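You operate a simulated robot arm through the tools that you are given. There is no shell and no other tool. Be economical: measure what you need, move in short steps, check, and stop when the job is done.

Carry out the task below with a simulated two-armed robot. There is one attempt and no reset: what you move stays moved.

JOB
Fetch the brown spacer and set it on the brown carton. Press the blue-tag button three times. Put the marked spacer on the green mat by the head cradle. Shut the bottom blue drawer. Do these in any order.

Only the result counts: the job must be done as asked and must still hold three seconds after the hand-in. Knocking over, shifting, dropping, spilling or breaking anything else fails it.

ROBOT AND FRAMES
Two 7-joint arms with three-finger grippers on one trunk, on a base that drives. Base frame: it is fixed to the floor where the robot stands at the start and does not move with it; the origin is under the middle of the robot, x ahead of it, y to its left, z up. Readings come in cm, degrees, newtons and seconds.
The left shoulder is at the start at [7, 16.5, 113.8], the right one opposite. With the tool pointing down near the work surface each hand reaches from about 36 to 88 cm from the robot's upright axis, wherever it stands, measured 20 degrees to its own side. Places, roughly: blue-tag button [50, -40, 90]; bottom blue drawer [-330, 220, 20]; brown carton [75, 0, 100]; brown spacer (4x4x3 cm) [70, -10, 90]; green mat by the head cradle [-170, -310, 80]; marked spacer [50, 100, 75]. Payload 3.91 kg a hand.
The tool frame of a hand sits at the grasp point between the pads (the TCP): z along the fingers, y along the line on which they close. The tips reach 3 cm beyond it. The gripper opens to 11.6 cm. The gripper's body begins 7.3 cm behind the TCP.
Orientation is that of the tool frame in the base frame, as [roll, pitch, yaw] about the fixed x, y, z axes, in that order (R = Rz(yaw) Ry(pitch) Rx(roll)). With the fingers straight down and closing along the base's y, the tool's x points along the base's -x, its y along +y and its z along -z.

CONTROLS
- The arms move only by the tool jog_arm. It takes "left_targets", "right_targets" or both (then of equal length, played together; a hand with none holds still); each is a list of rows, each a list of 3 entries, a list of its own where there are three numbers: the turn, a rotation vector about the tool's x, y, z in rad, then the shift along the tool's x, y, z in cm, then the opening, from 0 (shut) to 1 (fully open). In form: [[[wx, wy, wz], [x, y, z], fingers], ...]. A call has 1 to 12 rows; each row is the pose to reach, as a shift and turn from the pose commanded when the call began, along the tool's axes at that moment. Each row takes 0.2 s and may step no farther than 5 cm and 8.6 degrees from the row before; otherwise, or with a gripper value out of range, the whole call is refused. A pose out of reach is approached as far as the arm can. The call stops where the force on the tool passes 40 N (or 10 N more than at its start, if that is more) or the arm is blocked; 0.2 s more then pass. The fingers move at their own pace (about 15.3 cm/s each) and stop on an object; they squeeze with about 43 N. The grip force told is the motor's: it shows also when the fingers shut on nothing. Time passes only in rows, and 0.2 s behind the last, so rows that repeat a pose let the fingers close. It gives the time, the measured TCP pose, the force on the tool (base axes), the opening and the grip force at its end, in the units of the frame above (readings bear some noise), with the torque about the TCP (base axes, N m) and any sound that the robot's microphone picked up, and new pictures: "pictures" is both (left out), scene, wrist or none (wrist: the cameras of the hands that moved).
- Cameras (640 x 400 px; columns grow to the right, rows downward): "scene" is now at [12.61, -3.85, 144.97]; the picture's right is [-0.45, -0.89, 0.00], its down [-0.56, 0.28, -0.78] and it looks along [0.69, -0.35, -0.63] (base axes); focal length 283 px, centre (320, 200). "left" rides on the left gripper at [7.5, 1.7, -8.8] in its tool frame; the picture's right is [-0.22, 0.97, 0.00], its down [-0.70, -0.16, -0.70] and it looks along [-0.68, -0.16, 0.71] (tool axes); focal length 247 px, centre (320, 200). "right" rides on the right gripper at [5.2, 5.6, -8.8] in its tool frame; the picture's right is [-0.73, 0.68, 0.00], its down [-0.49, -0.52, -0.70] and it looks along [-0.48, -0.51, 0.71] (tool axes); focal length 247 px, centre (320, 200). There is no depth. A picture from a camera that has moved, and an enlarged one, comes with that camera's place and axes in the base frame and with its lens.
- move_column(by): slides the trunk up (or, below 0, down) by that many cm; the arms and the scene camera ride with it, the base frame stays. It gives what a move gives, with no picture.
- drive_base(legs): drives the robot by 1 to 6 legs, each [ahead, left, turn to the left] in cm, cm and degrees, along the robot's own axes; the way and the turn of a leg run together, so that a leg with both is an arc; at most 150 cm and 180 degrees a leg. The arms and the cameras ride along, it lands a little off, and it stops where it bumps. It gives what a move gives, and a new picture of the scene camera.
- turn_head(pan, tilt): turns the head with the scene camera to pan (to the left, within 86 degrees either way) and tilt (down, from -29 to 69), counted from straight ahead of the robot. It gives what a move gives, and a new picture of the scene camera.
- inspect(camera, box): a new picture of the part [left, top, right, bottom] of that camera's present view, enlarged. It takes no simulated time.
- finish_job(): hands the job in; it is judged then, once.

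Work in short steps. Places have to be worked out from the pictures, the camera data and where the tool is seen: move nearer, look again, correct. Check each grasp and each placing, and mend what went wrong. You have 165 turns and 260 pictures in all, those below and enlarged ones among them. Open the grippers and draw the arms clear of the work before you hand the job in, unless the task says otherwise; then end with one line.

The tools are called after "Request:" as name(argument=value, ...) on one line, values as JSON. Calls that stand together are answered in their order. jog_arm: Moves the arms, as the interface text tells. Its arguments: {"type":"object","properties":{"left_targets":{"type":"array","items":{"type":"array"}},"right_targets":{"type":"array","items":{"type":"array"}},"pictures":{"type":"string","enum":["both","scene","wrist","none"]}},"required":[]} The other tools are called the same way: move_column (by) slides the trunk up or down; drive_base (legs) drives the base; turn_head (pan, tilt) turns the head that bears the scene camera; inspect (camera, box) takes an enlarged picture of a part of a camera's view; finish_job () hands the job in.

At the start:

```text
clock: 0.0
left_position: [51.11, -1.67, 116.67]
left_ee_rot: [180.0, 0.0, -180.0]
left_wrist_force: [0.1, -0.2, -0.2]
left_moment: [0.03, -0.03, 0.0]
left_opening: 11.64
left_grasp_force: 0.0
right_position: [40.21, -43.43, 118.64]
right_ee_rot: [180.0, 0.1, 179.9]
right_wrist_force: [0.3, 0.0, 0.6]
right_moment: [0.0, 0.02, -0.01]
right_opening: 11.62
right_grasp_force: 0.0
trunk travel left (down, up): [-67.5, 16.5]
robot x, y, heading: [-0.12, -0.21, -0.0]
head pan, tilt: [-26.6, 39.0]
```

scene: 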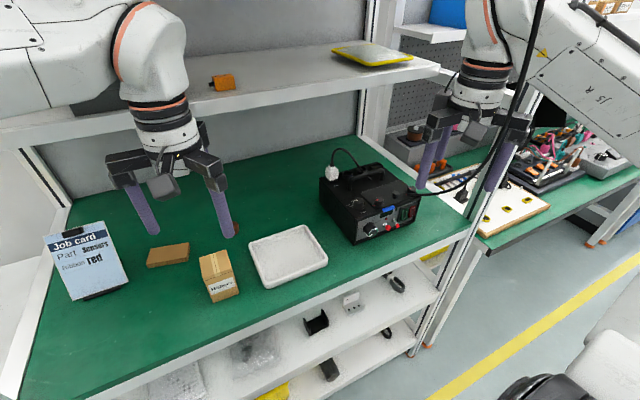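
right: 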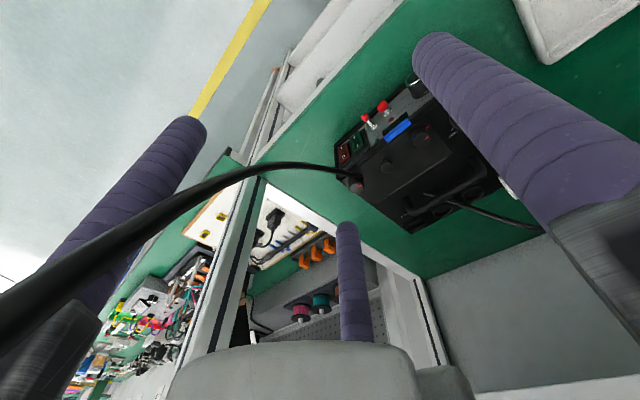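
left: 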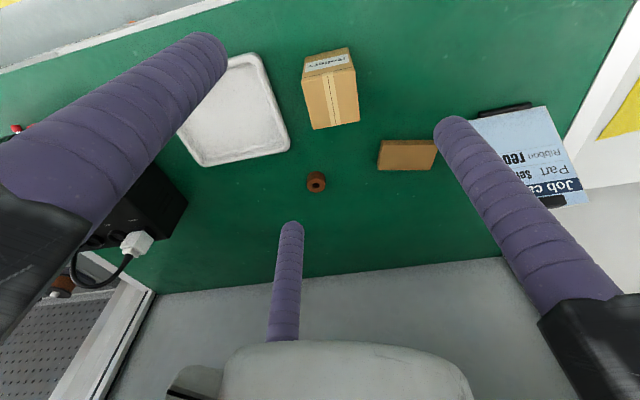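

The pictures show a bench with a brown ring spacer, two cartons, a tray, and a black instrument with buttons. I enlarge the areas to work out details.

Request:
inspect(camera="left", box=[160, 40, 600, 260])

Request:
inspect(camera="scene", box=[300, 130, 460, 260])

Request:
inspect(camera="scene", box=[30, 200, 340, 320])

```text
1.45 times, centred on (380, 150) of left
camera zoom: at [43.92, 0.07, 125.51], right [0.22, 0.97, 0.0], down [0.7, -0.16, 0.7], along [0.68, -0.16, -0.71], focal length 359 px, centre (233, 273)
```

zoom: 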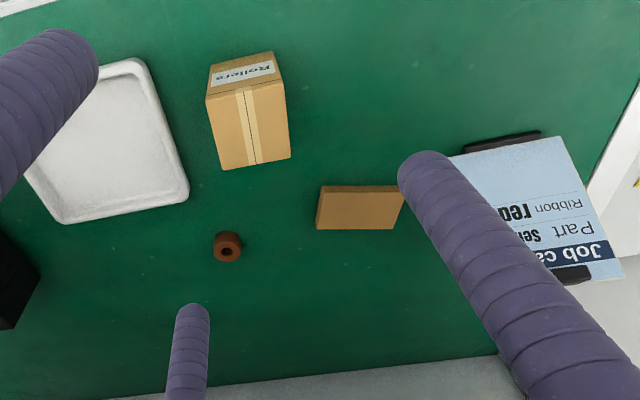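

```text
3.08 times, centred on (380, 195) of scene
camera zoom: at [12.61, -3.85, 144.97], right [-0.45, -0.89, 0.0], down [-0.56, 0.28, -0.78], along [0.69, -0.35, -0.63], focal length 872 px, centre (135, 215)
```

zoom: 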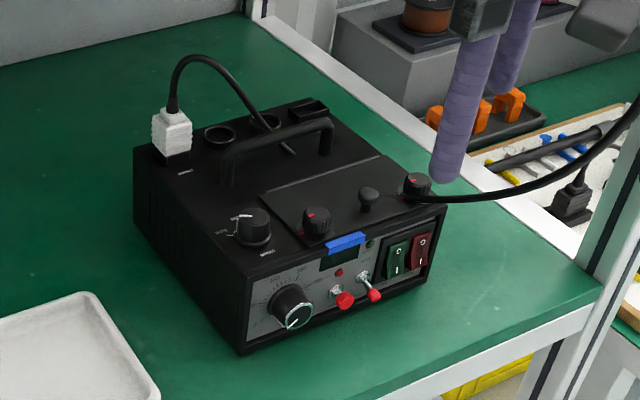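

```text
2.06 times, centred on (185, 260) of scene
camera zoom: at [12.61, -3.85, 144.97], right [-0.45, -0.89, 0.0], down [-0.56, 0.28, -0.78], along [0.69, -0.35, -0.63], focal length 585 px, centre (599, 76)
```

zoom: 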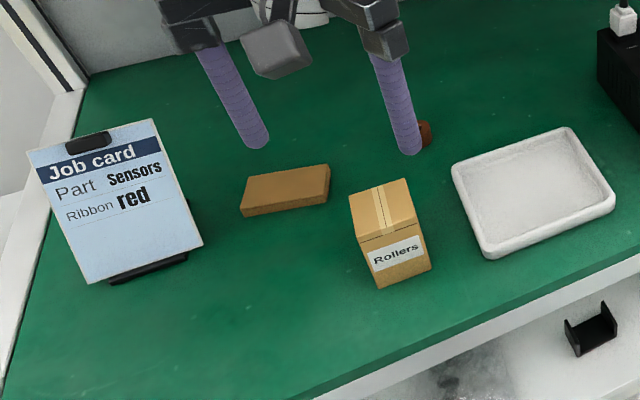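

I want to know which carton is "brown", and what sits on the shelf, so I enlarge further.

Request:
inspect(camera="scene", box=[130, 220, 250, 310])

Request:
inspect(camera="scene", box=[180, 30, 440, 120])

Request:
inspect(camera="left", box=[290, 130, 450, 230])

Request:
turn_head(pan=30, tilt=35)

```text
4.44 times, centred on (190, 265) of scene
camera zoom: at [12.61, -3.85, 144.97], right [-0.45, -0.89, 0.0], down [-0.56, 0.28, -0.78], along [0.69, -0.35, -0.63], focal length 1259 px, centre (898, -89)
```

zoom: 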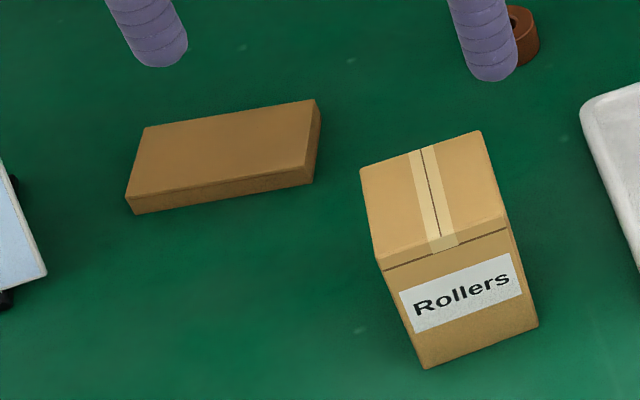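

```text
2.46 times, centred on (310, 75) of scene
camera zoom: at [12.61, -3.85, 144.97], right [-0.45, -0.89, 0.0], down [-0.56, 0.28, -0.78], along [0.69, -0.35, -0.63], focal length 697 px, centre (345, 508)
```

zoom: 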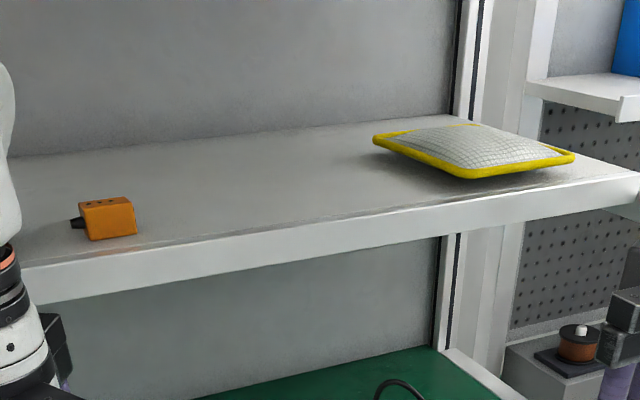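

```text
4.00 times, centred on (370, 180) of left
camera zoom: at [43.92, 0.07, 125.51], right [0.22, 0.97, 0.0], down [0.7, -0.16, 0.7], along [0.68, -0.16, -0.71], focal length 988 px, centre (120, 280)
```

zoom: 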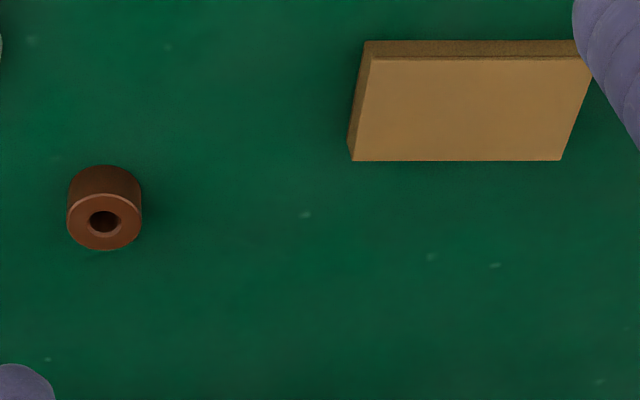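

```text
clock: 1.3
left_position: [51.32, -1.64, 116.53]
left_ee_rot: [-180.0, 0.0, -180.0]
left_wrist_force: [0.5, -0.4, 0.3]
left_moment: [0.03, 0.01, 0.0]
left_opening: 11.59
left_grasp_force: 0.1
right_position: [40.12, -43.56, 118.65]
right_ee_rot: [-180.0, 0.0, 180.0]
right_wrist_force: [0.0, -0.1, -0.8]
right_moment: [-0.01, -0.01, 0.01]
right_opening: 11.58
right_grasp_force: 0.1
trunk travel left (down, up): [-67.5, 16.5]
robot x, y, heading: [-0.1, -0.62, -0.2]
head pan, tilt: [30.0, 35.0]
camera scene: at [12.58, 4.39, 145.57], right [0.5, -0.87, 0.0], down [-0.5, -0.29, -0.82], along [0.71, 0.41, -0.57], focal length 283 px, centre (320, 200)
```

scene: 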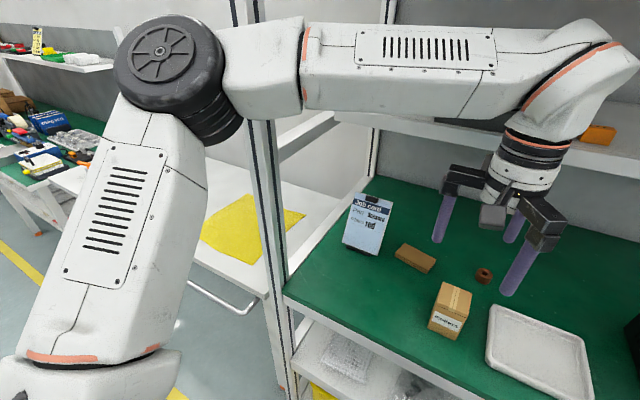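

Rough places rounded suggest the flat plain brown box near [70, 8.5] is the brown carton (the taller "Rollers" one is at [55, -1]). The spacer is at about [72, -8]; the shelf edge is at x≈78, z≈120, so I tilt the left hand forward and approach.

Request:
jog_arm(left_targets=[[[0, -0.14, 0], [-3.5, -1.2, 2.5], 0.8], [[0, -0.28, 0], [-7, -2.4, 5], 0.7], [[0, -0.42, 0], [-10.5, -3.7, 7.5], 0.7], [[0, -0.436, 0], [-13.5, -5, 10], 0.7], [[0, -0.436, 0], [-16, -6.1, 12.5], 0.7], [[0, -0.436, 0], [-16, -6.1, 12.5], 0.7]])

```text
clock: 2.7
left_position: [67.2, -7.63, 104.18]
left_ee_rot: [180.0, 25.1, 180.0]
left_wrist_force: [-0.8, 0.2, -0.5]
left_moment: [-0.03, -0.02, 0.04]
left_opening: 8.15
left_grasp_force: 0.0
right_position: [40.12, -43.44, 118.55]
right_ee_rot: [180.0, 0.1, 180.0]
right_wrist_force: [-0.4, -0.5, -0.4]
right_moment: [-0.02, 0.0, 0.0]
right_opening: 11.57
right_grasp_force: 0.1
trunk travel left (down, up): [-67.5, 16.5]
robot x, y, heading: [0.21, 0.26, 0.0]
head pan, tilt: [30.0, 35.0]
camera scene: at [12.47, 4.45, 145.58], right [0.5, -0.87, 0.0], down [-0.5, -0.29, -0.82], along [0.71, 0.41, -0.57], focal length 283 px, centre (320, 200)
camera left: at [56.81, -5.91, 109.07], right [0.2, 0.97, 0.09], down [0.33, -0.16, 0.93], along [0.92, -0.16, -0.36], focal length 247 px, centre (320, 200)
```

scene: 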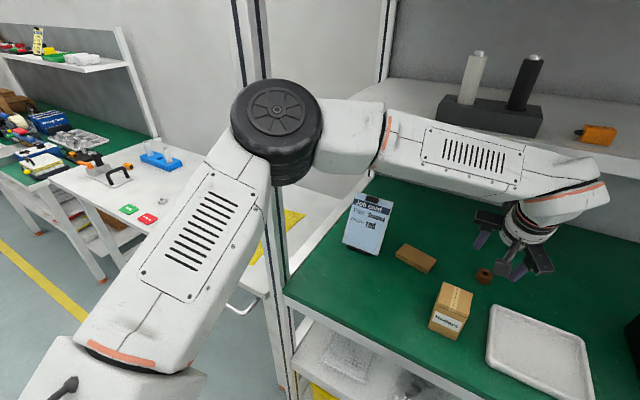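
left: 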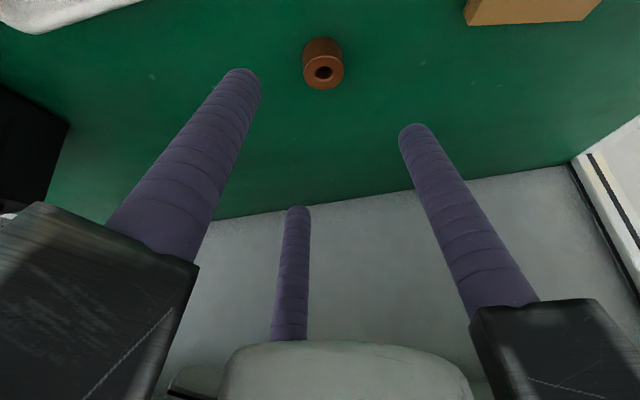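

The spacer's top is at about [72, -7.2, 92]. I go down along the tool so the tips end just above it.

Request:
jog_arm(left_targets=[[[0, 0, 0], [0, 0.2, 4], 0.7], [[0, 0, 0], [0, 0.4, 8], 0.7], [[0, 0, 0], [0, 0.4, 8], 0.7]])

Request:
inspect(camera="scene", box=[380, 200, 600, 340])

```text
clock: 3.5
left_position: [70.75, -7.39, 96.98]
left_ee_rot: [-179.9, 25.0, 179.9]
left_wrist_force: [-0.5, -0.1, 0.4]
left_moment: [-0.03, -0.01, 0.0]
left_opening: 8.13
left_grasp_force: 0.1
right_position: [40.12, -43.54, 118.6]
right_ee_rot: [180.0, 0.1, 180.0]
right_wrist_force: [-0.8, -0.3, 0.6]
right_moment: [0.0, 0.0, 0.0]
right_opening: 11.6
right_grasp_force: 0.1
trunk travel left (down, up): [-67.5, 16.5]
robot x, y, heading: [-0.19, -0.19, -0.2]
head pan, tilt: [30.0, 35.0]
camera scene: at [12.48, 4.39, 145.58], right [0.5, -0.87, 0.0], down [-0.5, -0.29, -0.82], along [0.71, 0.41, -0.57], focal length 283 px, centre (320, 200)
camera left: at [60.28, -5.56, 101.83], right [0.2, 0.97, 0.09], down [0.33, -0.16, 0.93], along [0.92, -0.16, -0.36], focal length 247 px, centre (320, 200)
```

scene: 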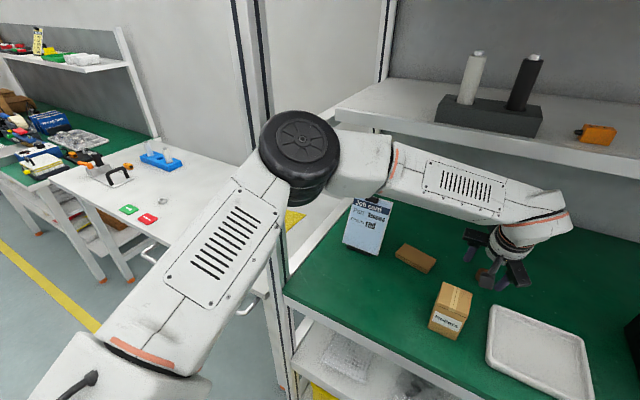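
left: 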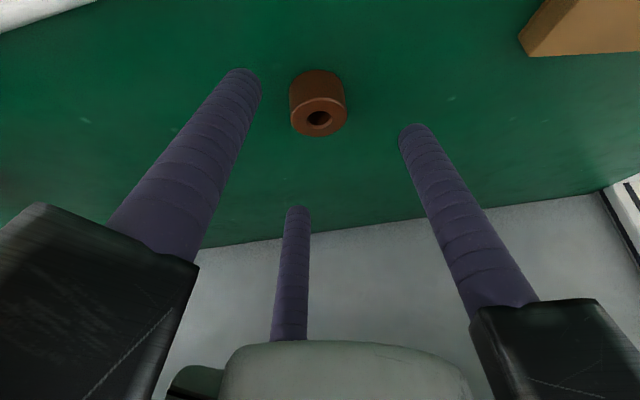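

```text
2.86 times, centred on (490, 270) of scene
camera zoom: at [12.48, 4.39, 145.58], right [0.5, -0.87, 0.0], down [-0.5, -0.29, -0.82], along [0.71, 0.41, -0.57], focal length 809 px, centre (-166, 0)
```

zoom: 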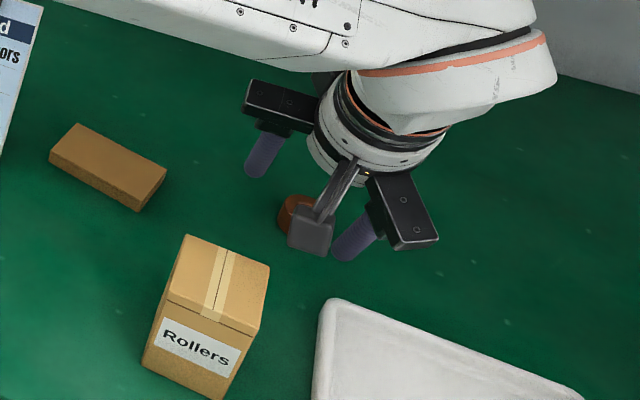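

The pictures show that the hand looks like three jaws around the tool axis, so a smaller tilt is better. I straighten the tilt to about 10° and look again.

Request:
jog_arm(left_targets=[[[0, 0.13, 0], [0, 0, -1], 0.7], [[0, 0.262, 0], [0, 0, -2], 0.7], [[0, 0.262, 0], [0, 0, -2], 0.7]])

Request:
inspect(camera="left", box=[160, 40, 480, 240])

```text
clock: 4.3
left_position: [68.89, -7.46, 98.59]
left_ee_rot: [179.8, 9.7, 179.5]
left_wrist_force: [-0.2, -0.4, 0.7]
left_moment: [-0.01, -0.01, 0.0]
left_opening: 8.11
left_grasp_force: 0.0
right_position: [39.63, -43.38, 118.64]
right_ee_rot: [179.9, 0.3, -180.0]
right_wrist_force: [0.1, -0.1, 0.3]
right_moment: [-0.01, 0.0, 0.02]
right_opening: 11.61
right_grasp_force: 0.1
trunk travel left (down, up): [-67.5, 16.5]
robot x, y, heading: [-0.29, -0.24, 0.2]
head pan, tilt: [30.0, 35.0]
camera scene: at [11.9, 4.5, 145.54], right [0.5, -0.87, 0.0], down [-0.49, -0.29, -0.82], along [0.71, 0.41, -0.57], focal length 283 px, centre (320, 200)
camera left: at [60.23, -5.64, 105.92], right [0.23, 0.97, 0.04], down [0.57, -0.17, 0.81], along [0.79, -0.16, -0.59], focal length 247 px, centre (320, 200)
```

scene: 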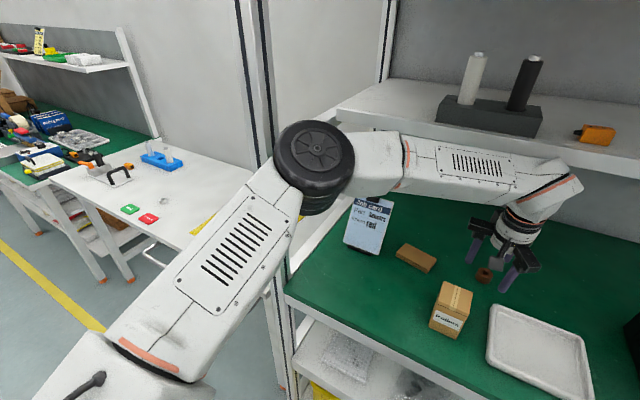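
left: 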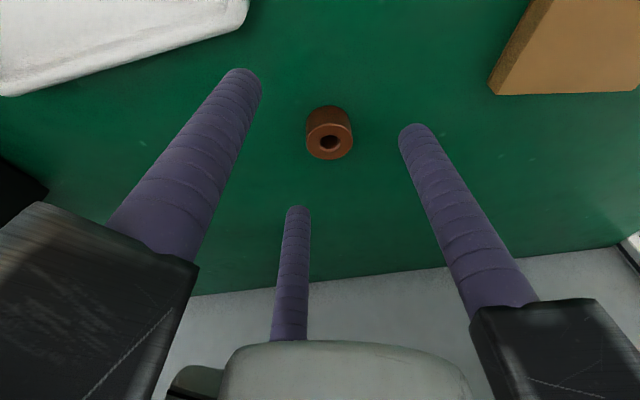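

```text
2.00 times, centred on (320, 140) of left
camera zoom: at [60.23, -5.64, 105.92], right [0.23, 0.97, 0.04], down [0.57, -0.17, 0.81], along [0.79, -0.16, -0.59], focal length 494 px, centre (320, 320)
```

zoom: 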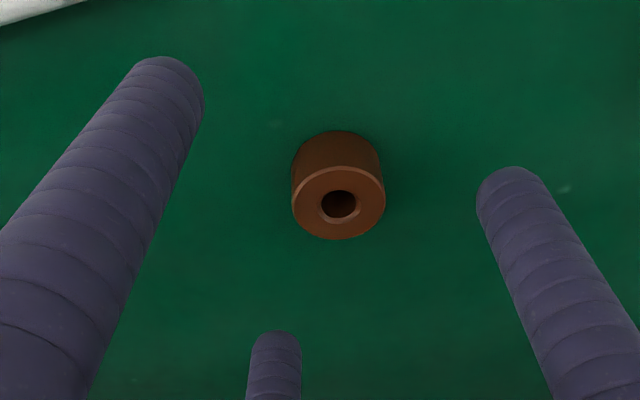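

Triangulated spacer top: [71.7, -7.1, 92.4]. I go down to TCP z≈93.5 over it, still open.

Request:
jog_arm(left_targets=[[[0, 0, 0], [-1.5, 0.4, 1.5], 0.7], [[0, 0, 0], [-1.5, 0.4, 3.5], 0.7], [[0, 0, 0], [-1.5, 0.4, 5.4], 0.7], [[0, 0, 0], [-1.5, 0.4, 5.4], 0.7]])

```text
clock: 5.3
left_position: [72.13, -7.09, 93.76]
left_ee_rot: [179.8, 10.1, 180.0]
left_wrist_force: [-0.4, -0.8, -0.5]
left_moment: [0.02, -0.01, 0.01]
left_opening: 8.11
left_grasp_force: 0.0
right_position: [40.07, -43.62, 118.68]
right_ee_rot: [179.9, 0.2, 180.0]
right_wrist_force: [-0.1, -0.5, 0.3]
right_moment: [0.04, -0.02, -0.01]
right_opening: 11.59
right_grasp_force: 0.0
trunk travel left (down, up): [-67.5, 16.5]
robot x, y, heading: [-0.07, -0.01, 0.0]
head pan, tilt: [30.0, 35.0]
camera scene: at [12.3, 4.21, 145.6], right [0.5, -0.87, 0.0], down [-0.5, -0.29, -0.82], along [0.71, 0.41, -0.57], focal length 283 px, centre (320, 200)
camera left: at [63.32, -5.34, 101.2], right [0.22, 0.97, 0.04], down [0.56, -0.16, 0.81], along [0.8, -0.16, -0.58], focal length 247 px, centre (320, 200)
```

scene: 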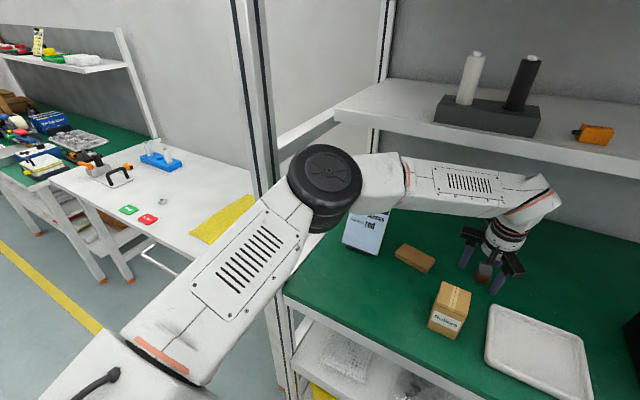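
left: 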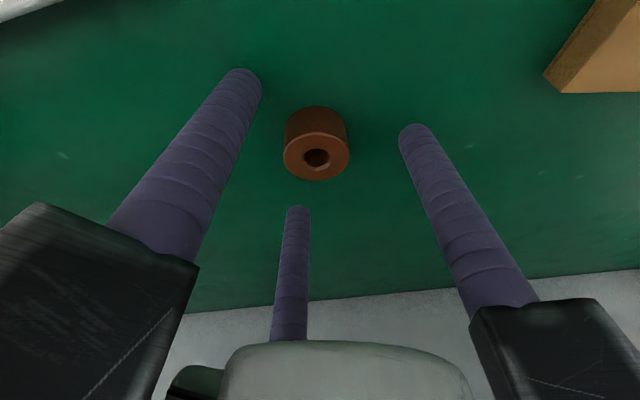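

Spacer sits between the jaws; I shift back 0.5 cm and close.

Request:
jog_arm(left_targets=[[[0, 0, 0], [0.5, 0, 0], 0.6], [[0, 0, 0], [0.5, 0, 0], 0.4], [[0, 0, 0], [0.5, 0, 0], 0.2], [[0, 0, 0], [0.5, 0, 0], 0.0], [[0, 0, 0], [0.5, 0, 0], 0.0]])

```text
clock: 6.5
left_position: [71.73, -6.98, 93.59]
left_ee_rot: [179.9, 10.0, 180.0]
left_wrist_force: [-0.6, 1.1, 0.6]
left_moment: [0.01, 0.0, 0.01]
left_opening: 3.27
left_grasp_force: 42.9
right_position: [40.11, -43.42, 118.59]
right_ee_rot: [180.0, 0.1, 180.0]
right_wrist_force: [0.4, 0.2, -0.2]
right_moment: [-0.04, 0.01, 0.01]
right_opening: 11.62
right_grasp_force: 0.1
trunk travel left (down, up): [-67.5, 16.5]
robot x, y, heading: [-0.32, -0.03, -0.0]
head pan, tilt: [30.0, 35.0]
camera scene: at [12.58, 4.4, 145.57], right [0.5, -0.87, 0.0], down [-0.5, -0.29, -0.82], along [0.71, 0.41, -0.57], focal length 283 px, centre (320, 200)
camera left: at [62.99, -5.2, 101.02], right [0.22, 0.97, 0.04], down [0.56, -0.16, 0.81], along [0.8, -0.16, -0.59], focal length 247 px, centre (320, 200)
```

scene: 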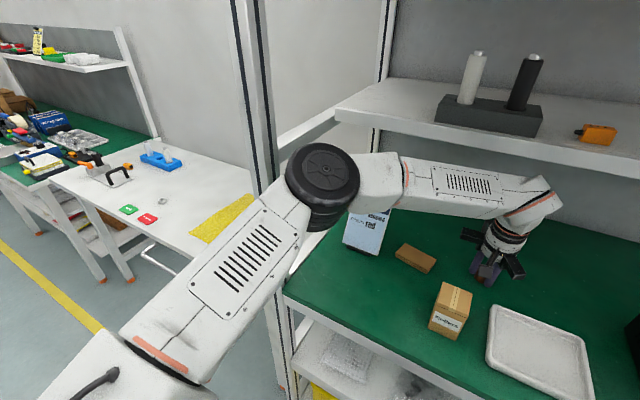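
left: 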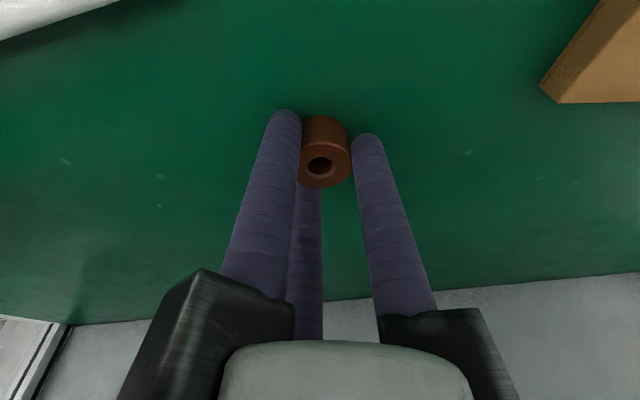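

Gripped at 3.3 cm, matching the spacer's diameter. I lift it straight up 6 cm.

Request:
jog_arm(left_targets=[[[0, 0, 0], [-0.52, 0, -2.95], 0.0], [[0, 0, 0], [-1.04, 0, -5.9], 0.0], [[0, 0, 0], [-1.04, 0, -5.9], 0.0]], pictures="wrist")

Request:
inspect(camera="left", box=[220, 0, 640, 240])

Request:
inspect(camera="scene", box=[380, 200, 600, 340])

```text
clock: 7.5
left_position: [70.32, -6.42, 95.8]
left_ee_rot: [178.4, 6.7, 179.2]
left_wrist_force: [-0.1, 1.2, -0.7]
left_moment: [-0.01, -0.04, 0.03]
left_opening: 3.26
left_grasp_force: 43.0
right_position: [40.3, -43.28, 118.94]
right_ee_rot: [180.0, 0.0, -179.9]
right_wrist_force: [0.6, 0.2, 0.4]
right_moment: [0.02, -0.01, -0.01]
right_opening: 11.62
right_grasp_force: 0.1
trunk travel left (down, up): [-67.5, 16.5]
robot x, y, heading: [0.15, 0.01, 0.3]
head pan, tilt: [30.0, 35.0]
stopped in row 3 (left hand): the arm was blocked; the commanded pose is now the measured one
camera left: at [61.94, -4.72, 103.8], right [0.23, 0.97, 0.05], down [0.61, -0.19, 0.77], along [0.76, -0.15, -0.63], focal length 247 px, centre (320, 200)
```

left: 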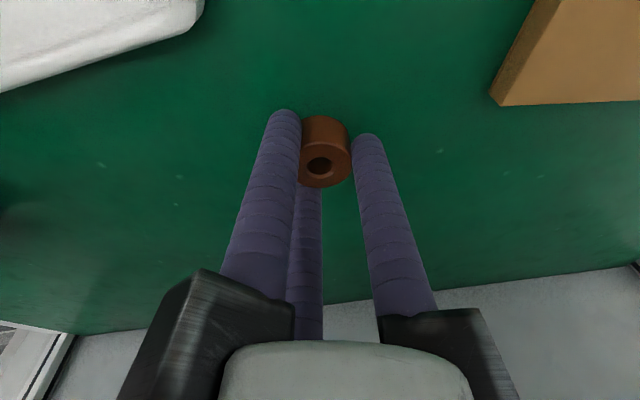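

```text
1.52 times, centred on (430, 120) of left
camera zoom: at [61.94, -4.72, 103.8], right [0.23, 0.97, 0.05], down [0.61, -0.19, 0.77], along [0.76, -0.15, -0.63], focal length 376 px, centre (152, 322)
```

zoom: 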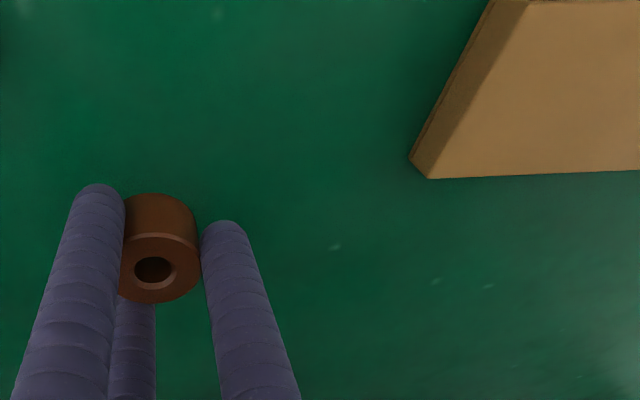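

```text
2.86 times, centred on (490, 270) of scene
camera zoom: at [12.56, 4.62, 145.84], right [0.5, -0.87, 0.0], down [-0.5, -0.29, -0.82], along [0.71, 0.41, -0.57], focal length 809 px, centre (-166, 0)
```

zoom: 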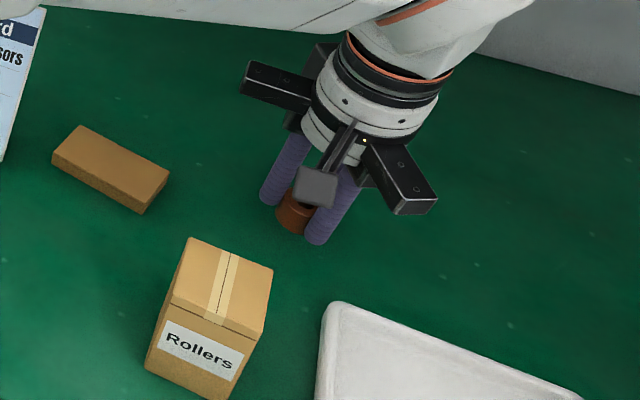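

The lift got blocked after 2 cm by something up the arm (shelf or post). I look at the arm before moving on.

Request:
turn_head(pan=15, tilt=15)

```text
clock: 8.3
left_position: [70.31, -6.52, 95.82]
left_ee_rot: [178.6, 7.1, 179.0]
left_wrist_force: [0.3, 0.5, -0.5]
left_moment: [-0.02, -0.02, 0.01]
left_opening: 3.25
left_grasp_force: 42.4
right_position: [40.0, -43.23, 118.68]
right_ee_rot: [-179.9, -0.2, -179.9]
right_wrist_force: [0.2, -0.4, 0.1]
right_moment: [-0.01, -0.03, -0.01]
right_opening: 11.61
right_grasp_force: 0.0
trunk travel left (down, up): [-67.5, 16.5]
robot x, y, heading: [-0.07, 0.02, 0.2]
head pan, tilt: [15.0, 15.0]
camera scene: at [14.02, 2.76, 148.72], right [0.26, -0.97, 0.0], down [-0.25, -0.07, -0.97], along [0.93, 0.25, -0.26], focal length 283 px, centre (320, 200)
```

scene: 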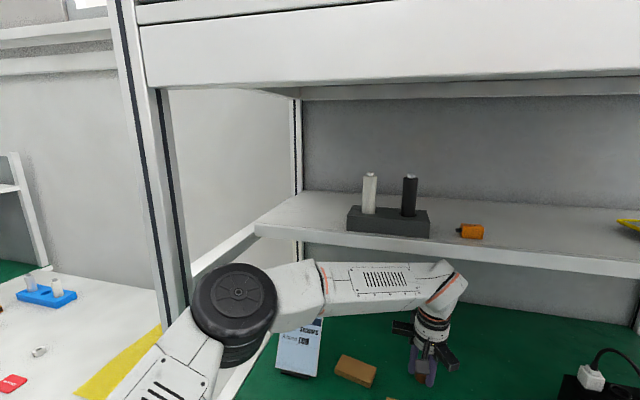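

The wrist is just under the shelf edge. I first draw back 4.5 cm with more tilt, then lift.

Request:
jog_arm(left_targets=[[[0.013, -0.06, -0.01], [2.2, 0, -0.3], 0.0], [[0.026, -0.13, -0.017], [4.5, 0, -0.6], 0.0], [[0.026, -0.13, -0.017], [4.3, 0, -2.6], 0.0], [[0.026, -0.13, -0.017], [4.0, 0, -4.6], 0.0], [[0.026, -0.13, -0.017], [4.0, 0, -4.6], 0.0]])

```text
clock: 9.5
left_position: [65.74, -6.79, 100.24]
left_ee_rot: [-179.8, 14.6, 179.9]
left_wrist_force: [0.3, -0.8, -1.7]
left_moment: [0.02, 0.0, 0.04]
left_opening: 3.25
left_grasp_force: 42.6
right_position: [40.07, -43.48, 118.56]
right_ee_rot: [-179.9, 0.0, -179.9]
right_wrist_force: [0.0, 0.4, 0.1]
right_moment: [-0.01, -0.01, 0.01]
right_opening: 11.59
right_grasp_force: 0.1
trunk travel left (down, up): [-67.5, 16.5]
robot x, y, heading: [-0.4, 0.29, -0.1]
head pan, tilt: [15.0, 15.0]
camera scene: at [13.88, 2.47, 148.76], right [0.26, -0.97, 0.0], down [-0.25, -0.07, -0.97], along [0.93, 0.25, -0.26], focal length 283 px, centre (320, 200)
camera left: at [56.4, -4.97, 106.81], right [0.22, 0.97, 0.05], down [0.5, -0.16, 0.85], along [0.84, -0.16, -0.52], focal length 247 px, centre (320, 200)
```

scene: 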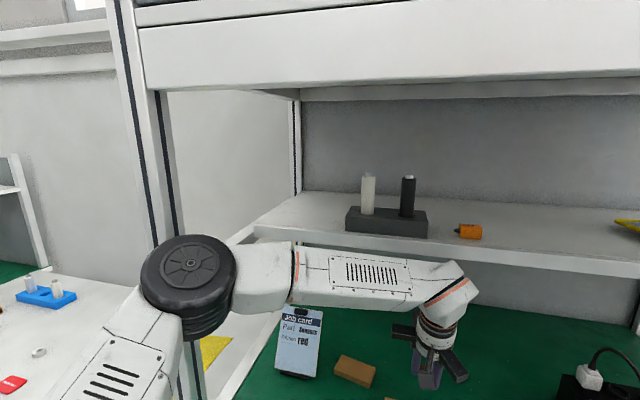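
left: 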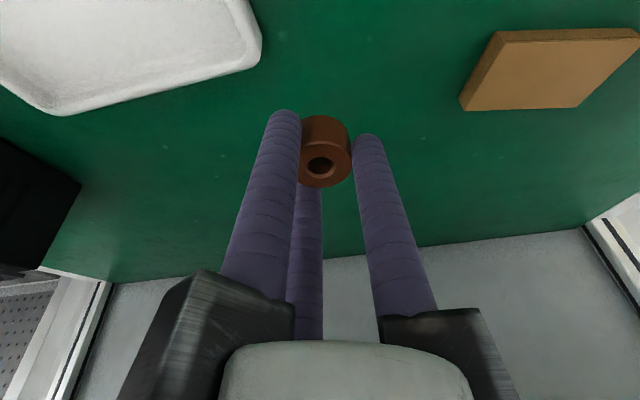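

The box's top centre works out to [69.8, 8.6]. I move the hand left over it at this height.

Request:
jog_arm(left_targets=[[[0, 0, 0], [0, 3.8, 0], 0.0], [[0, 0, 0], [0, 7.7, 0], 0.0], [[0, 0, 0], [-1, 11.5, 0.2], 0.0], [[0, 0, 0], [-2, 15.4, 0.5], 0.0], [[0, 0, 0], [-3.1, 15.4, 0.8], 0.0], [[0, 0, 0], [-3.1, 15.4, 0.8], 0.0]])

Request:
inspect(camera="scene", box=[240, 240, 480, 400])

```text
clock: 11.1
left_position: [67.84, 5.31, 100.52]
left_ee_rot: [178.9, 14.9, 177.6]
left_wrist_force: [-0.3, 0.2, 0.1]
left_moment: [-0.03, 0.01, -0.02]
left_opening: 3.25
left_grasp_force: 43.1
right_position: [38.63, -45.62, 118.5]
right_ee_rot: [179.2, 0.5, 179.5]
right_wrist_force: [0.0, -0.4, 0.7]
right_moment: [0.03, -0.05, -0.01]
right_opening: 11.59
right_grasp_force: 0.1
trunk travel left (down, up): [-67.5, 16.5]
robot x, y, heading: [-0.16, -0.29, -0.4]
head pan, tilt: [15.0, 15.0]
stopped in row 6 (left hand): the arm was blocked; the commanded pose is now the measured one
camera scene: at [12.66, 0.18, 148.99], right [0.25, -0.97, -0.01], down [-0.24, -0.05, -0.97], along [0.94, 0.24, -0.25], focal length 283 px, centre (320, 200)
camera left: at [58.57, 7.27, 107.21], right [0.25, 0.97, 0.08], down [0.49, -0.19, 0.85], along [0.84, -0.18, -0.52], focal length 247 px, centre (320, 200)
```

scene: 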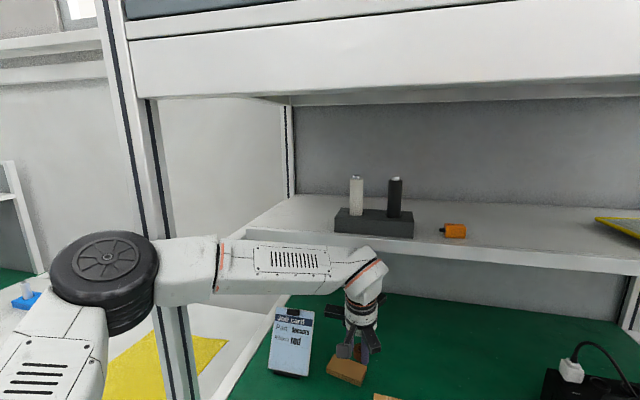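
left: 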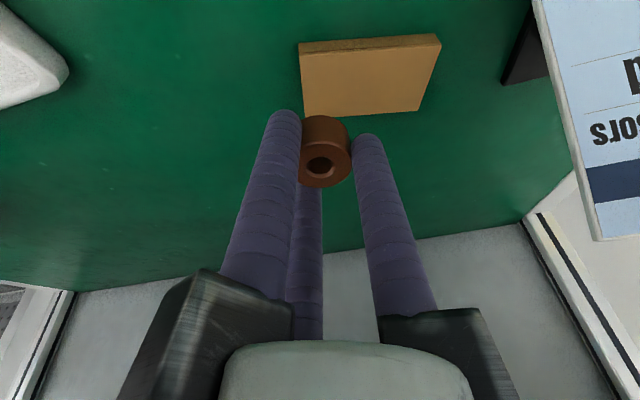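

```text
2.50 times, centred on (360, 320) of scene
camera zoom: at [12.66, 0.18, 148.99], right [0.25, -0.97, -0.01], down [-0.24, -0.05, -0.97], along [0.94, 0.24, -0.25], focal length 708 px, centre (220, -100)
```

zoom: 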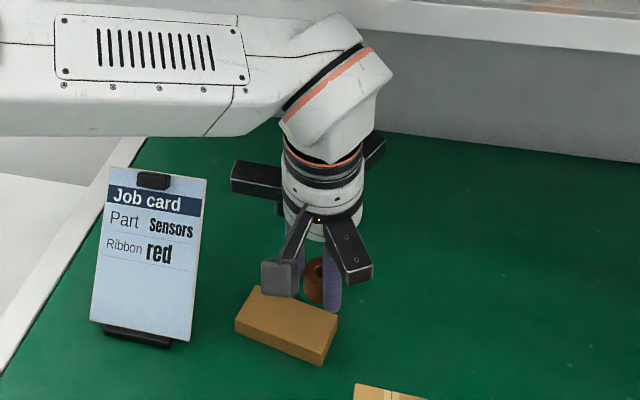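

The forearm presses on the bench's left post. I back off, lift, and will drive the base back 10 cm so the arm stretches straighter past the post.

Request:
jog_arm(left_targets=[[[0.01, 0, 0], [0.3, -2.5, -1], 0.0], [[0.02, 0, -0.03], [-0.5, -3, -4], 0.0], [[0.02, 0, -0.03], [-0.8, -3, -5], 0.0]], pictures="none")

Request:
drive_base(legs=[[-10, -2, 0]])

```text
clock: 11.9
left_position: [68.07, 4.35, 105.37]
left_ee_rot: [-178.5, 14.8, -179.2]
left_wrist_force: [-0.3, -0.3, 0.1]
left_moment: [0.02, 0.0, -0.02]
left_opening: 3.27
left_grasp_force: 43.1
right_position: [39.5, -43.98, 118.67]
right_ee_rot: [179.8, 0.3, 179.8]
right_wrist_force: [-0.2, 0.1, -0.7]
right_moment: [0.01, 0.03, -0.02]
right_opening: 11.6
right_grasp_force: 0.1
trunk travel left (down, up): [-67.5, 16.5]
robot x, y, heading: [-0.02, -0.05, -0.3]
head pan, tilt: [15.0, 15.0]
```

```text
clock: 13.1
left_position: [58.34, 2.6, 104.98]
left_ee_rot: [-178.6, 14.6, -179.3]
left_wrist_force: [-1.2, 0.2, -0.2]
left_moment: [0.03, 0.0, -0.01]
left_opening: 3.23
left_grasp_force: 42.8
right_position: [29.78, -45.7, 118.66]
right_ee_rot: [180.0, 0.0, 179.8]
right_wrist_force: [-0.1, 0.2, -0.2]
right_moment: [0.01, -0.02, 0.0]
right_opening: 11.6
right_grasp_force: 0.1
trunk travel left (down, up): [-67.5, 16.5]
robot x, y, heading: [-10.51, -2.43, -0.2]
head pan, tilt: [15.0, 15.0]
camera scene: at [3.79, 0.29, 148.77], right [0.25, -0.97, 0.0], down [-0.25, -0.07, -0.97], along [0.93, 0.25, -0.26], focal length 283 px, centre (320, 200)
```

scene: 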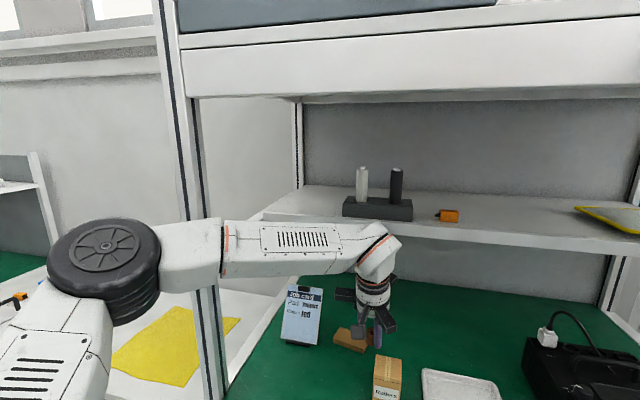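

Now I extend the hand forward-left over the flat carton, lowering slightly.

Request:
jog_arm(left_targets=[[[-0.01, 0, 0], [-3.2, 1, 0.8], 0.0], [[-0.02, 0, 0.01], [-6.5, 3, 2.5], 0.0], [[-0.025, 0, 0.012], [-8.5, 5, 4.5], 0.0], [[-0.025, 0, 0.012], [-9.35, 6, 6], 0.0], [[-0.025, 0, 0.012], [-9.35, 6, 6.5], 0.0]])

Request:
inspect(camera="left", box=[220, 0, 540, 200])

```text
clock: 14.2
left_position: [68.95, 8.52, 100.86]
left_ee_rot: [179.9, 14.6, -179.9]
left_wrist_force: [-0.3, 0.3, -0.1]
left_moment: [0.03, 0.0, 0.03]
left_opening: 3.26
left_grasp_force: 42.8
right_position: [29.82, -45.71, 118.51]
right_ee_rot: [-180.0, -0.1, 179.8]
right_wrist_force: [-0.8, -0.6, 0.1]
right_moment: [0.0, -0.03, 0.01]
right_opening: 11.62
right_grasp_force: 0.0
trunk travel left (down, up): [-67.5, 16.5]
robot x, y, heading: [-9.92, -2.07, -0.1]
head pan, tilt: [15.0, 15.0]
camera scene: at [3.79, 0.31, 148.78], right [0.25, -0.97, 0.0], down [-0.25, -0.07, -0.97], along [0.93, 0.25, -0.26], focal length 283 px, centre (320, 200)
camera left: at [59.6, 10.25, 107.59], right [0.22, 0.97, 0.06], down [0.5, -0.16, 0.85], along [0.84, -0.16, -0.52], focal length 247 px, centre (320, 200)
```

scene: 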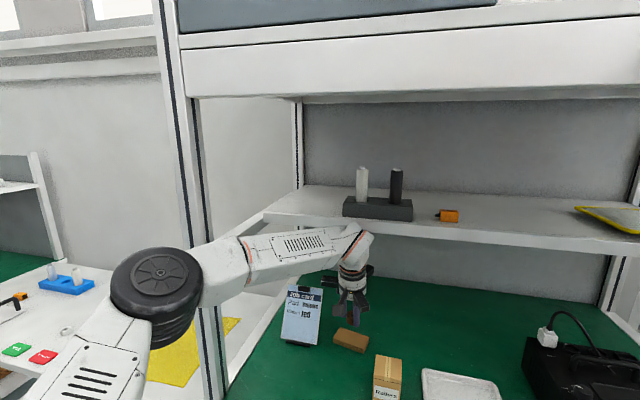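
left: 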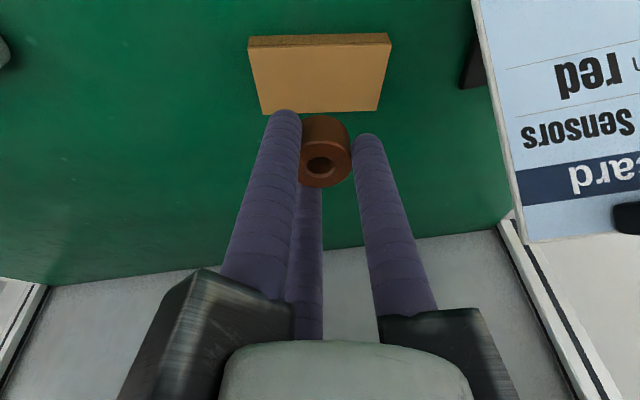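

```text
2.00 times, centred on (380, 100) of left
camera zoom: at [59.6, 10.25, 107.59], right [0.22, 0.97, 0.06], down [0.5, -0.16, 0.85], along [0.84, -0.16, -0.52], focal length 494 px, centre (200, 400)
```

zoom: 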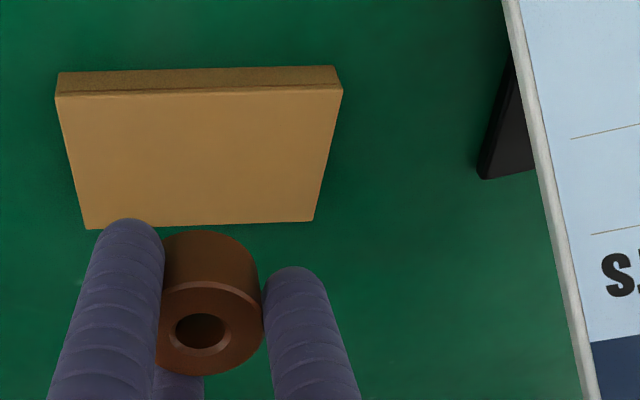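

Box centre confirmed at [70, 8.7]. I lower to just above the carton, taking out some tilt.

Request:
jog_arm(left_targets=[[[0, 0.03, 0], [0.2, 0.15, 2], 0.0], [[0, 0.06, 0], [0.5, 0.15, 4.0], 0.0], [[0, 0.06, 0], [0.5, 0.15, 4.0], 0.0]], pictures="wrist")

Request:
inspect(camera="scene", box=[300, 220, 420, 380])

```text
clock: 15.1
left_position: [69.49, 8.62, 96.94]
left_ee_rot: [179.9, 11.1, -179.9]
left_wrist_force: [-0.4, -0.6, -0.2]
left_moment: [0.04, 0.01, 0.0]
left_opening: 3.24
left_grasp_force: 42.9
right_position: [29.8, -45.83, 118.58]
right_ee_rot: [180.0, 0.0, 179.8]
right_wrist_force: [0.4, -0.3, 0.2]
right_moment: [0.01, 0.0, -0.03]
right_opening: 11.6
right_grasp_force: 0.0
trunk travel left (down, up): [-67.5, 16.5]
robot x, y, heading: [-9.98, -1.87, -0.4]
head pan, tilt: [15.0, 15.0]
camera left: at [60.59, 10.38, 104.14], right [0.22, 0.97, 0.04], down [0.55, -0.16, 0.82], along [0.81, -0.16, -0.57], focal length 247 px, centre (320, 200)
```

left: 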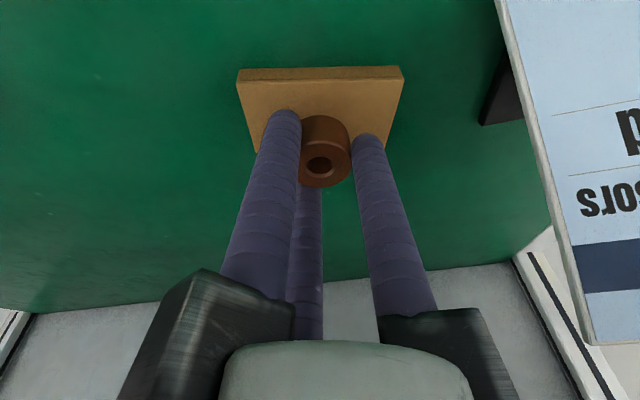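

```text
2.50 times, centred on (360, 300) of scene
camera zoom: at [3.79, 0.33, 148.78], right [0.25, -0.97, 0.0], down [-0.25, -0.07, -0.97], along [0.93, 0.25, -0.26], focal length 708 px, centre (220, -50)
```

zoom: 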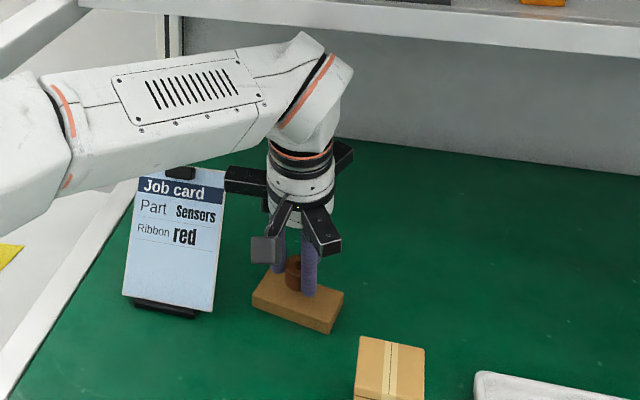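

Clearance about 1 cm. I lower 0.9 cm and read the force.

Request:
jog_arm(left_targets=[[[0, 0.01, 0], [0.08, 0, 0.4], 0.0], [[0, 0.015, 0], [0.17, 0, 0.9], 0.0], [[0, 0.015, 0], [0.17, 0, 0.9], 0.0]], pictures="wrist")

```text
clock: 15.8
left_position: [69.48, 8.7, 96.04]
left_ee_rot: [179.9, 10.3, 180.0]
left_wrist_force: [0.5, -1.1, -0.8]
left_moment: [0.01, -0.01, 0.02]
left_opening: 3.23
left_grasp_force: 43.2
right_position: [29.79, -45.77, 118.61]
right_ee_rot: [-179.9, 0.0, 179.8]
right_wrist_force: [-0.7, 0.0, -0.5]
right_moment: [0.05, 0.03, -0.01]
right_opening: 11.58
right_grasp_force: 0.0
trunk travel left (down, up): [-67.5, 16.5]
robot x, y, heading: [-10.25, -1.93, -0.1]
head pan, tilt: [15.0, 15.0]
camera left: at [60.75, 10.45, 103.38], right [0.22, 0.97, 0.04], down [0.56, -0.16, 0.81], along [0.8, -0.16, -0.58], focal length 247 px, centre (320, 200)
```

left: 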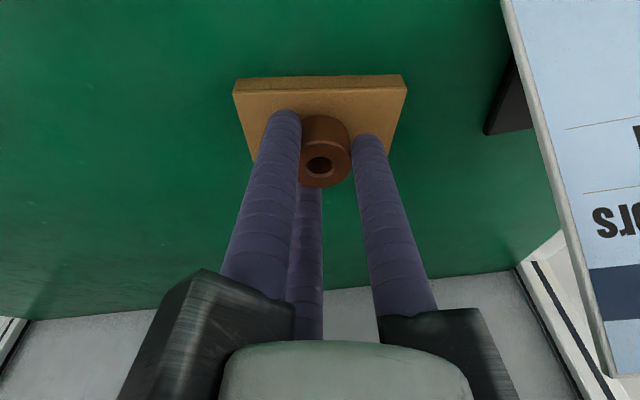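

No contact yet; I go on in small steps.

Request:
jog_arm(left_targets=[[[0, 0, 0], [0.05, 0, 0.3], 0.0], [[0, 0, 0], [0.09, 0, 0.5], 0.0], [[0, 0, 0], [0.09, 0, 0.5], 0.0]], pictures="none")

Request:
jog_arm(left_targets=[[[0, 0, 0], [0.05, 0, 0.25], 0.0], [[0, 0, 0], [0.05, 0, 0.25], 0.0]], pictures="none")

```text
clock: 16.6
left_position: [69.4, 8.74, 95.42]
left_ee_rot: [179.9, 10.4, 180.0]
left_wrist_force: [-0.8, -0.2, 0.1]
left_moment: [-0.02, 0.0, 0.03]
left_opening: 3.27
left_grasp_force: 43.3
right_position: [29.98, -45.69, 118.65]
right_ee_rot: [180.0, 0.0, 179.8]
right_wrist_force: [-0.3, 0.1, -0.2]
right_moment: [-0.07, 0.01, -0.02]
right_opening: 11.6
right_grasp_force: 0.1
trunk travel left (down, up): [-67.5, 16.5]
robot x, y, heading: [-9.92, -2.15, 0.0]
head pan, tilt: [15.0, 15.0]
```

```text
clock: 17.2
left_position: [69.58, 8.78, 95.18]
left_ee_rot: [179.9, 10.3, -180.0]
left_wrist_force: [0.0, 0.4, 2.7]
left_moment: [0.0, 0.01, -0.02]
left_opening: 3.23
left_grasp_force: 43.3
right_position: [29.88, -45.73, 118.47]
right_ee_rot: [179.9, 0.0, 179.8]
right_wrist_force: [0.0, 0.8, 0.1]
right_moment: [0.0, -0.02, 0.02]
right_opening: 11.59
right_grasp_force: 0.2
trunk travel left (down, up): [-67.5, 16.5]
robot x, y, heading: [-10.23, -1.73, 0.0]
head pan, tilt: [15.0, 15.0]
```

Light contact (2.7 N). I open the fingers a little and look.

Request:
jog_arm(left_targets=[[[0, 0, 0], [0, 0, 0], 0.33], [[0, 0, 0], [0, 0, 0], 0.4], [[0, 0, 0], [0, 0, 0], 0.5], [[0, 0, 0], [0, 0, 0], 0.5]], pictures="wrist")

```text
clock: 18.2
left_position: [69.64, 8.69, 95.17]
left_ee_rot: [-180.0, 10.4, 180.0]
left_wrist_force: [-0.4, 0.2, -0.4]
left_moment: [-0.01, 0.01, 0.0]
left_opening: 5.78
left_grasp_force: 0.1
right_position: [29.75, -45.79, 118.55]
right_ee_rot: [180.0, 0.0, 179.8]
right_wrist_force: [-0.1, -0.2, -0.1]
right_moment: [0.0, -0.01, 0.02]
right_opening: 11.58
right_grasp_force: 0.1
trunk travel left (down, up): [-67.5, 16.5]
robot x, y, heading: [-10.37, -1.74, -0.0]
head pan, tilt: [15.0, 15.0]
camera left: at [60.7, 10.47, 102.57], right [0.22, 0.97, 0.04], down [0.56, -0.16, 0.81], along [0.8, -0.16, -0.58], focal length 247 px, centre (320, 200)
```

left: 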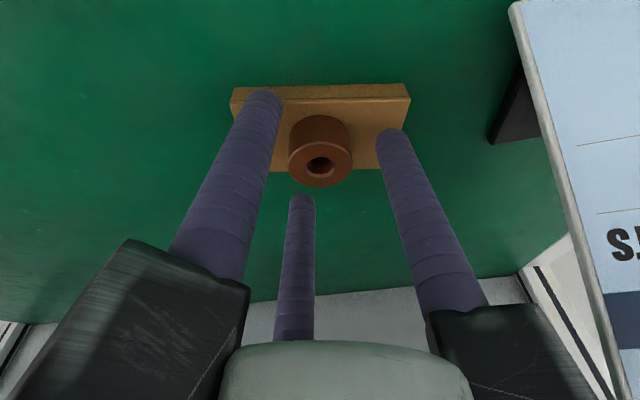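

The spacer stands on the carton. I withdraw along the tool axis and then back out.

Request:
jog_arm(left_targets=[[[0, 0, 0], [0, 0, -2], 0.55], [[0, 0, 0], [0, 0, -4], 0.55], [[0, -0.05, 0], [0.5, 0, -7], 0.55], [[0, -0.05, 0], [4, -2, -9], 0.55], [[0, 0, 0], [8, -4, -11], 0.55], [[0, 0.1, 0], [12, -4, -12], 0.55]])

Request:
inspect(camera="scene", box=[300, 280, 420, 400])

```text
clock: 19.6
left_position: [55.5, 4.8, 104.86]
left_ee_rot: [179.8, 4.5, -179.9]
left_wrist_force: [0.2, -0.2, -0.3]
left_moment: [-0.03, -0.01, 0.0]
left_opening: 6.39
left_grasp_force: 0.1
right_position: [29.74, -45.6, 118.73]
right_ee_rot: [180.0, 0.2, 179.8]
right_wrist_force: [0.0, 1.0, -0.1]
right_moment: [-0.02, -0.02, -0.02]
right_opening: 11.59
right_grasp_force: 0.0
trunk travel left (down, up): [-67.5, 16.5]
robot x, y, heading: [-10.02, -2.03, -0.4]
head pan, tilt: [15.0, 15.0]
camera scene: at [3.75, 0.44, 148.78], right [0.26, -0.97, 0.0], down [-0.25, -0.07, -0.97], along [0.93, 0.25, -0.26], focal length 283 px, centre (320, 200)
camera left: at [47.43, 6.57, 113.15], right [0.22, 0.97, 0.02], down [0.64, -0.16, 0.75], along [0.74, -0.15, -0.66], focal length 247 px, centre (320, 200)
```

scene: 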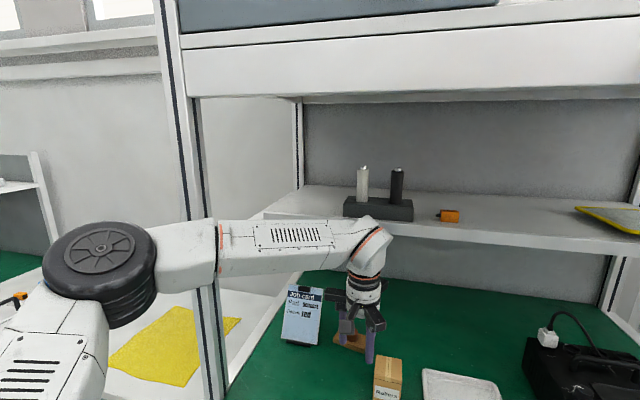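
left: 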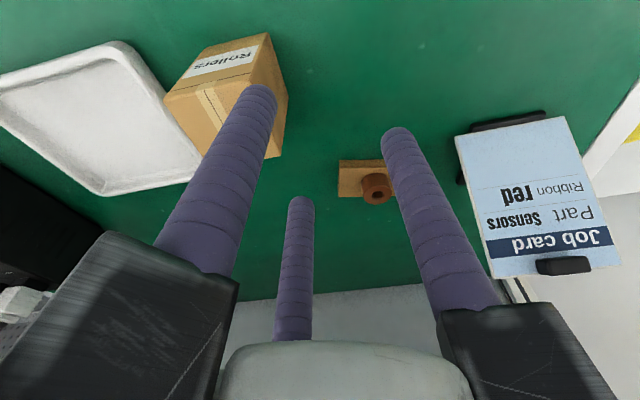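

```text
3.33 times, centred on (360, 340) of scene
camera zoom: at [3.75, 0.44, 148.78], right [0.26, -0.97, 0.0], down [-0.25, -0.07, -0.97], along [0.93, 0.25, -0.26], focal length 944 px, centre (187, -267)
```

zoom: 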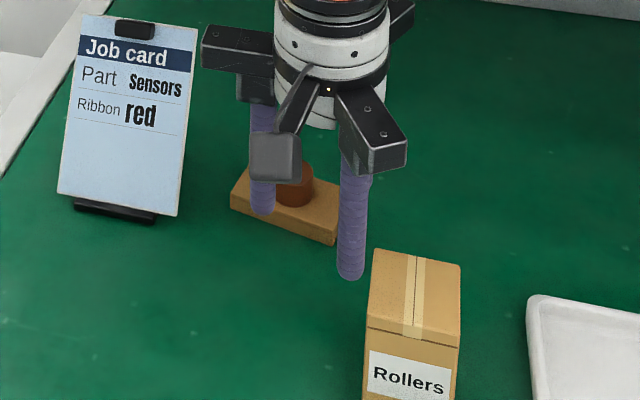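

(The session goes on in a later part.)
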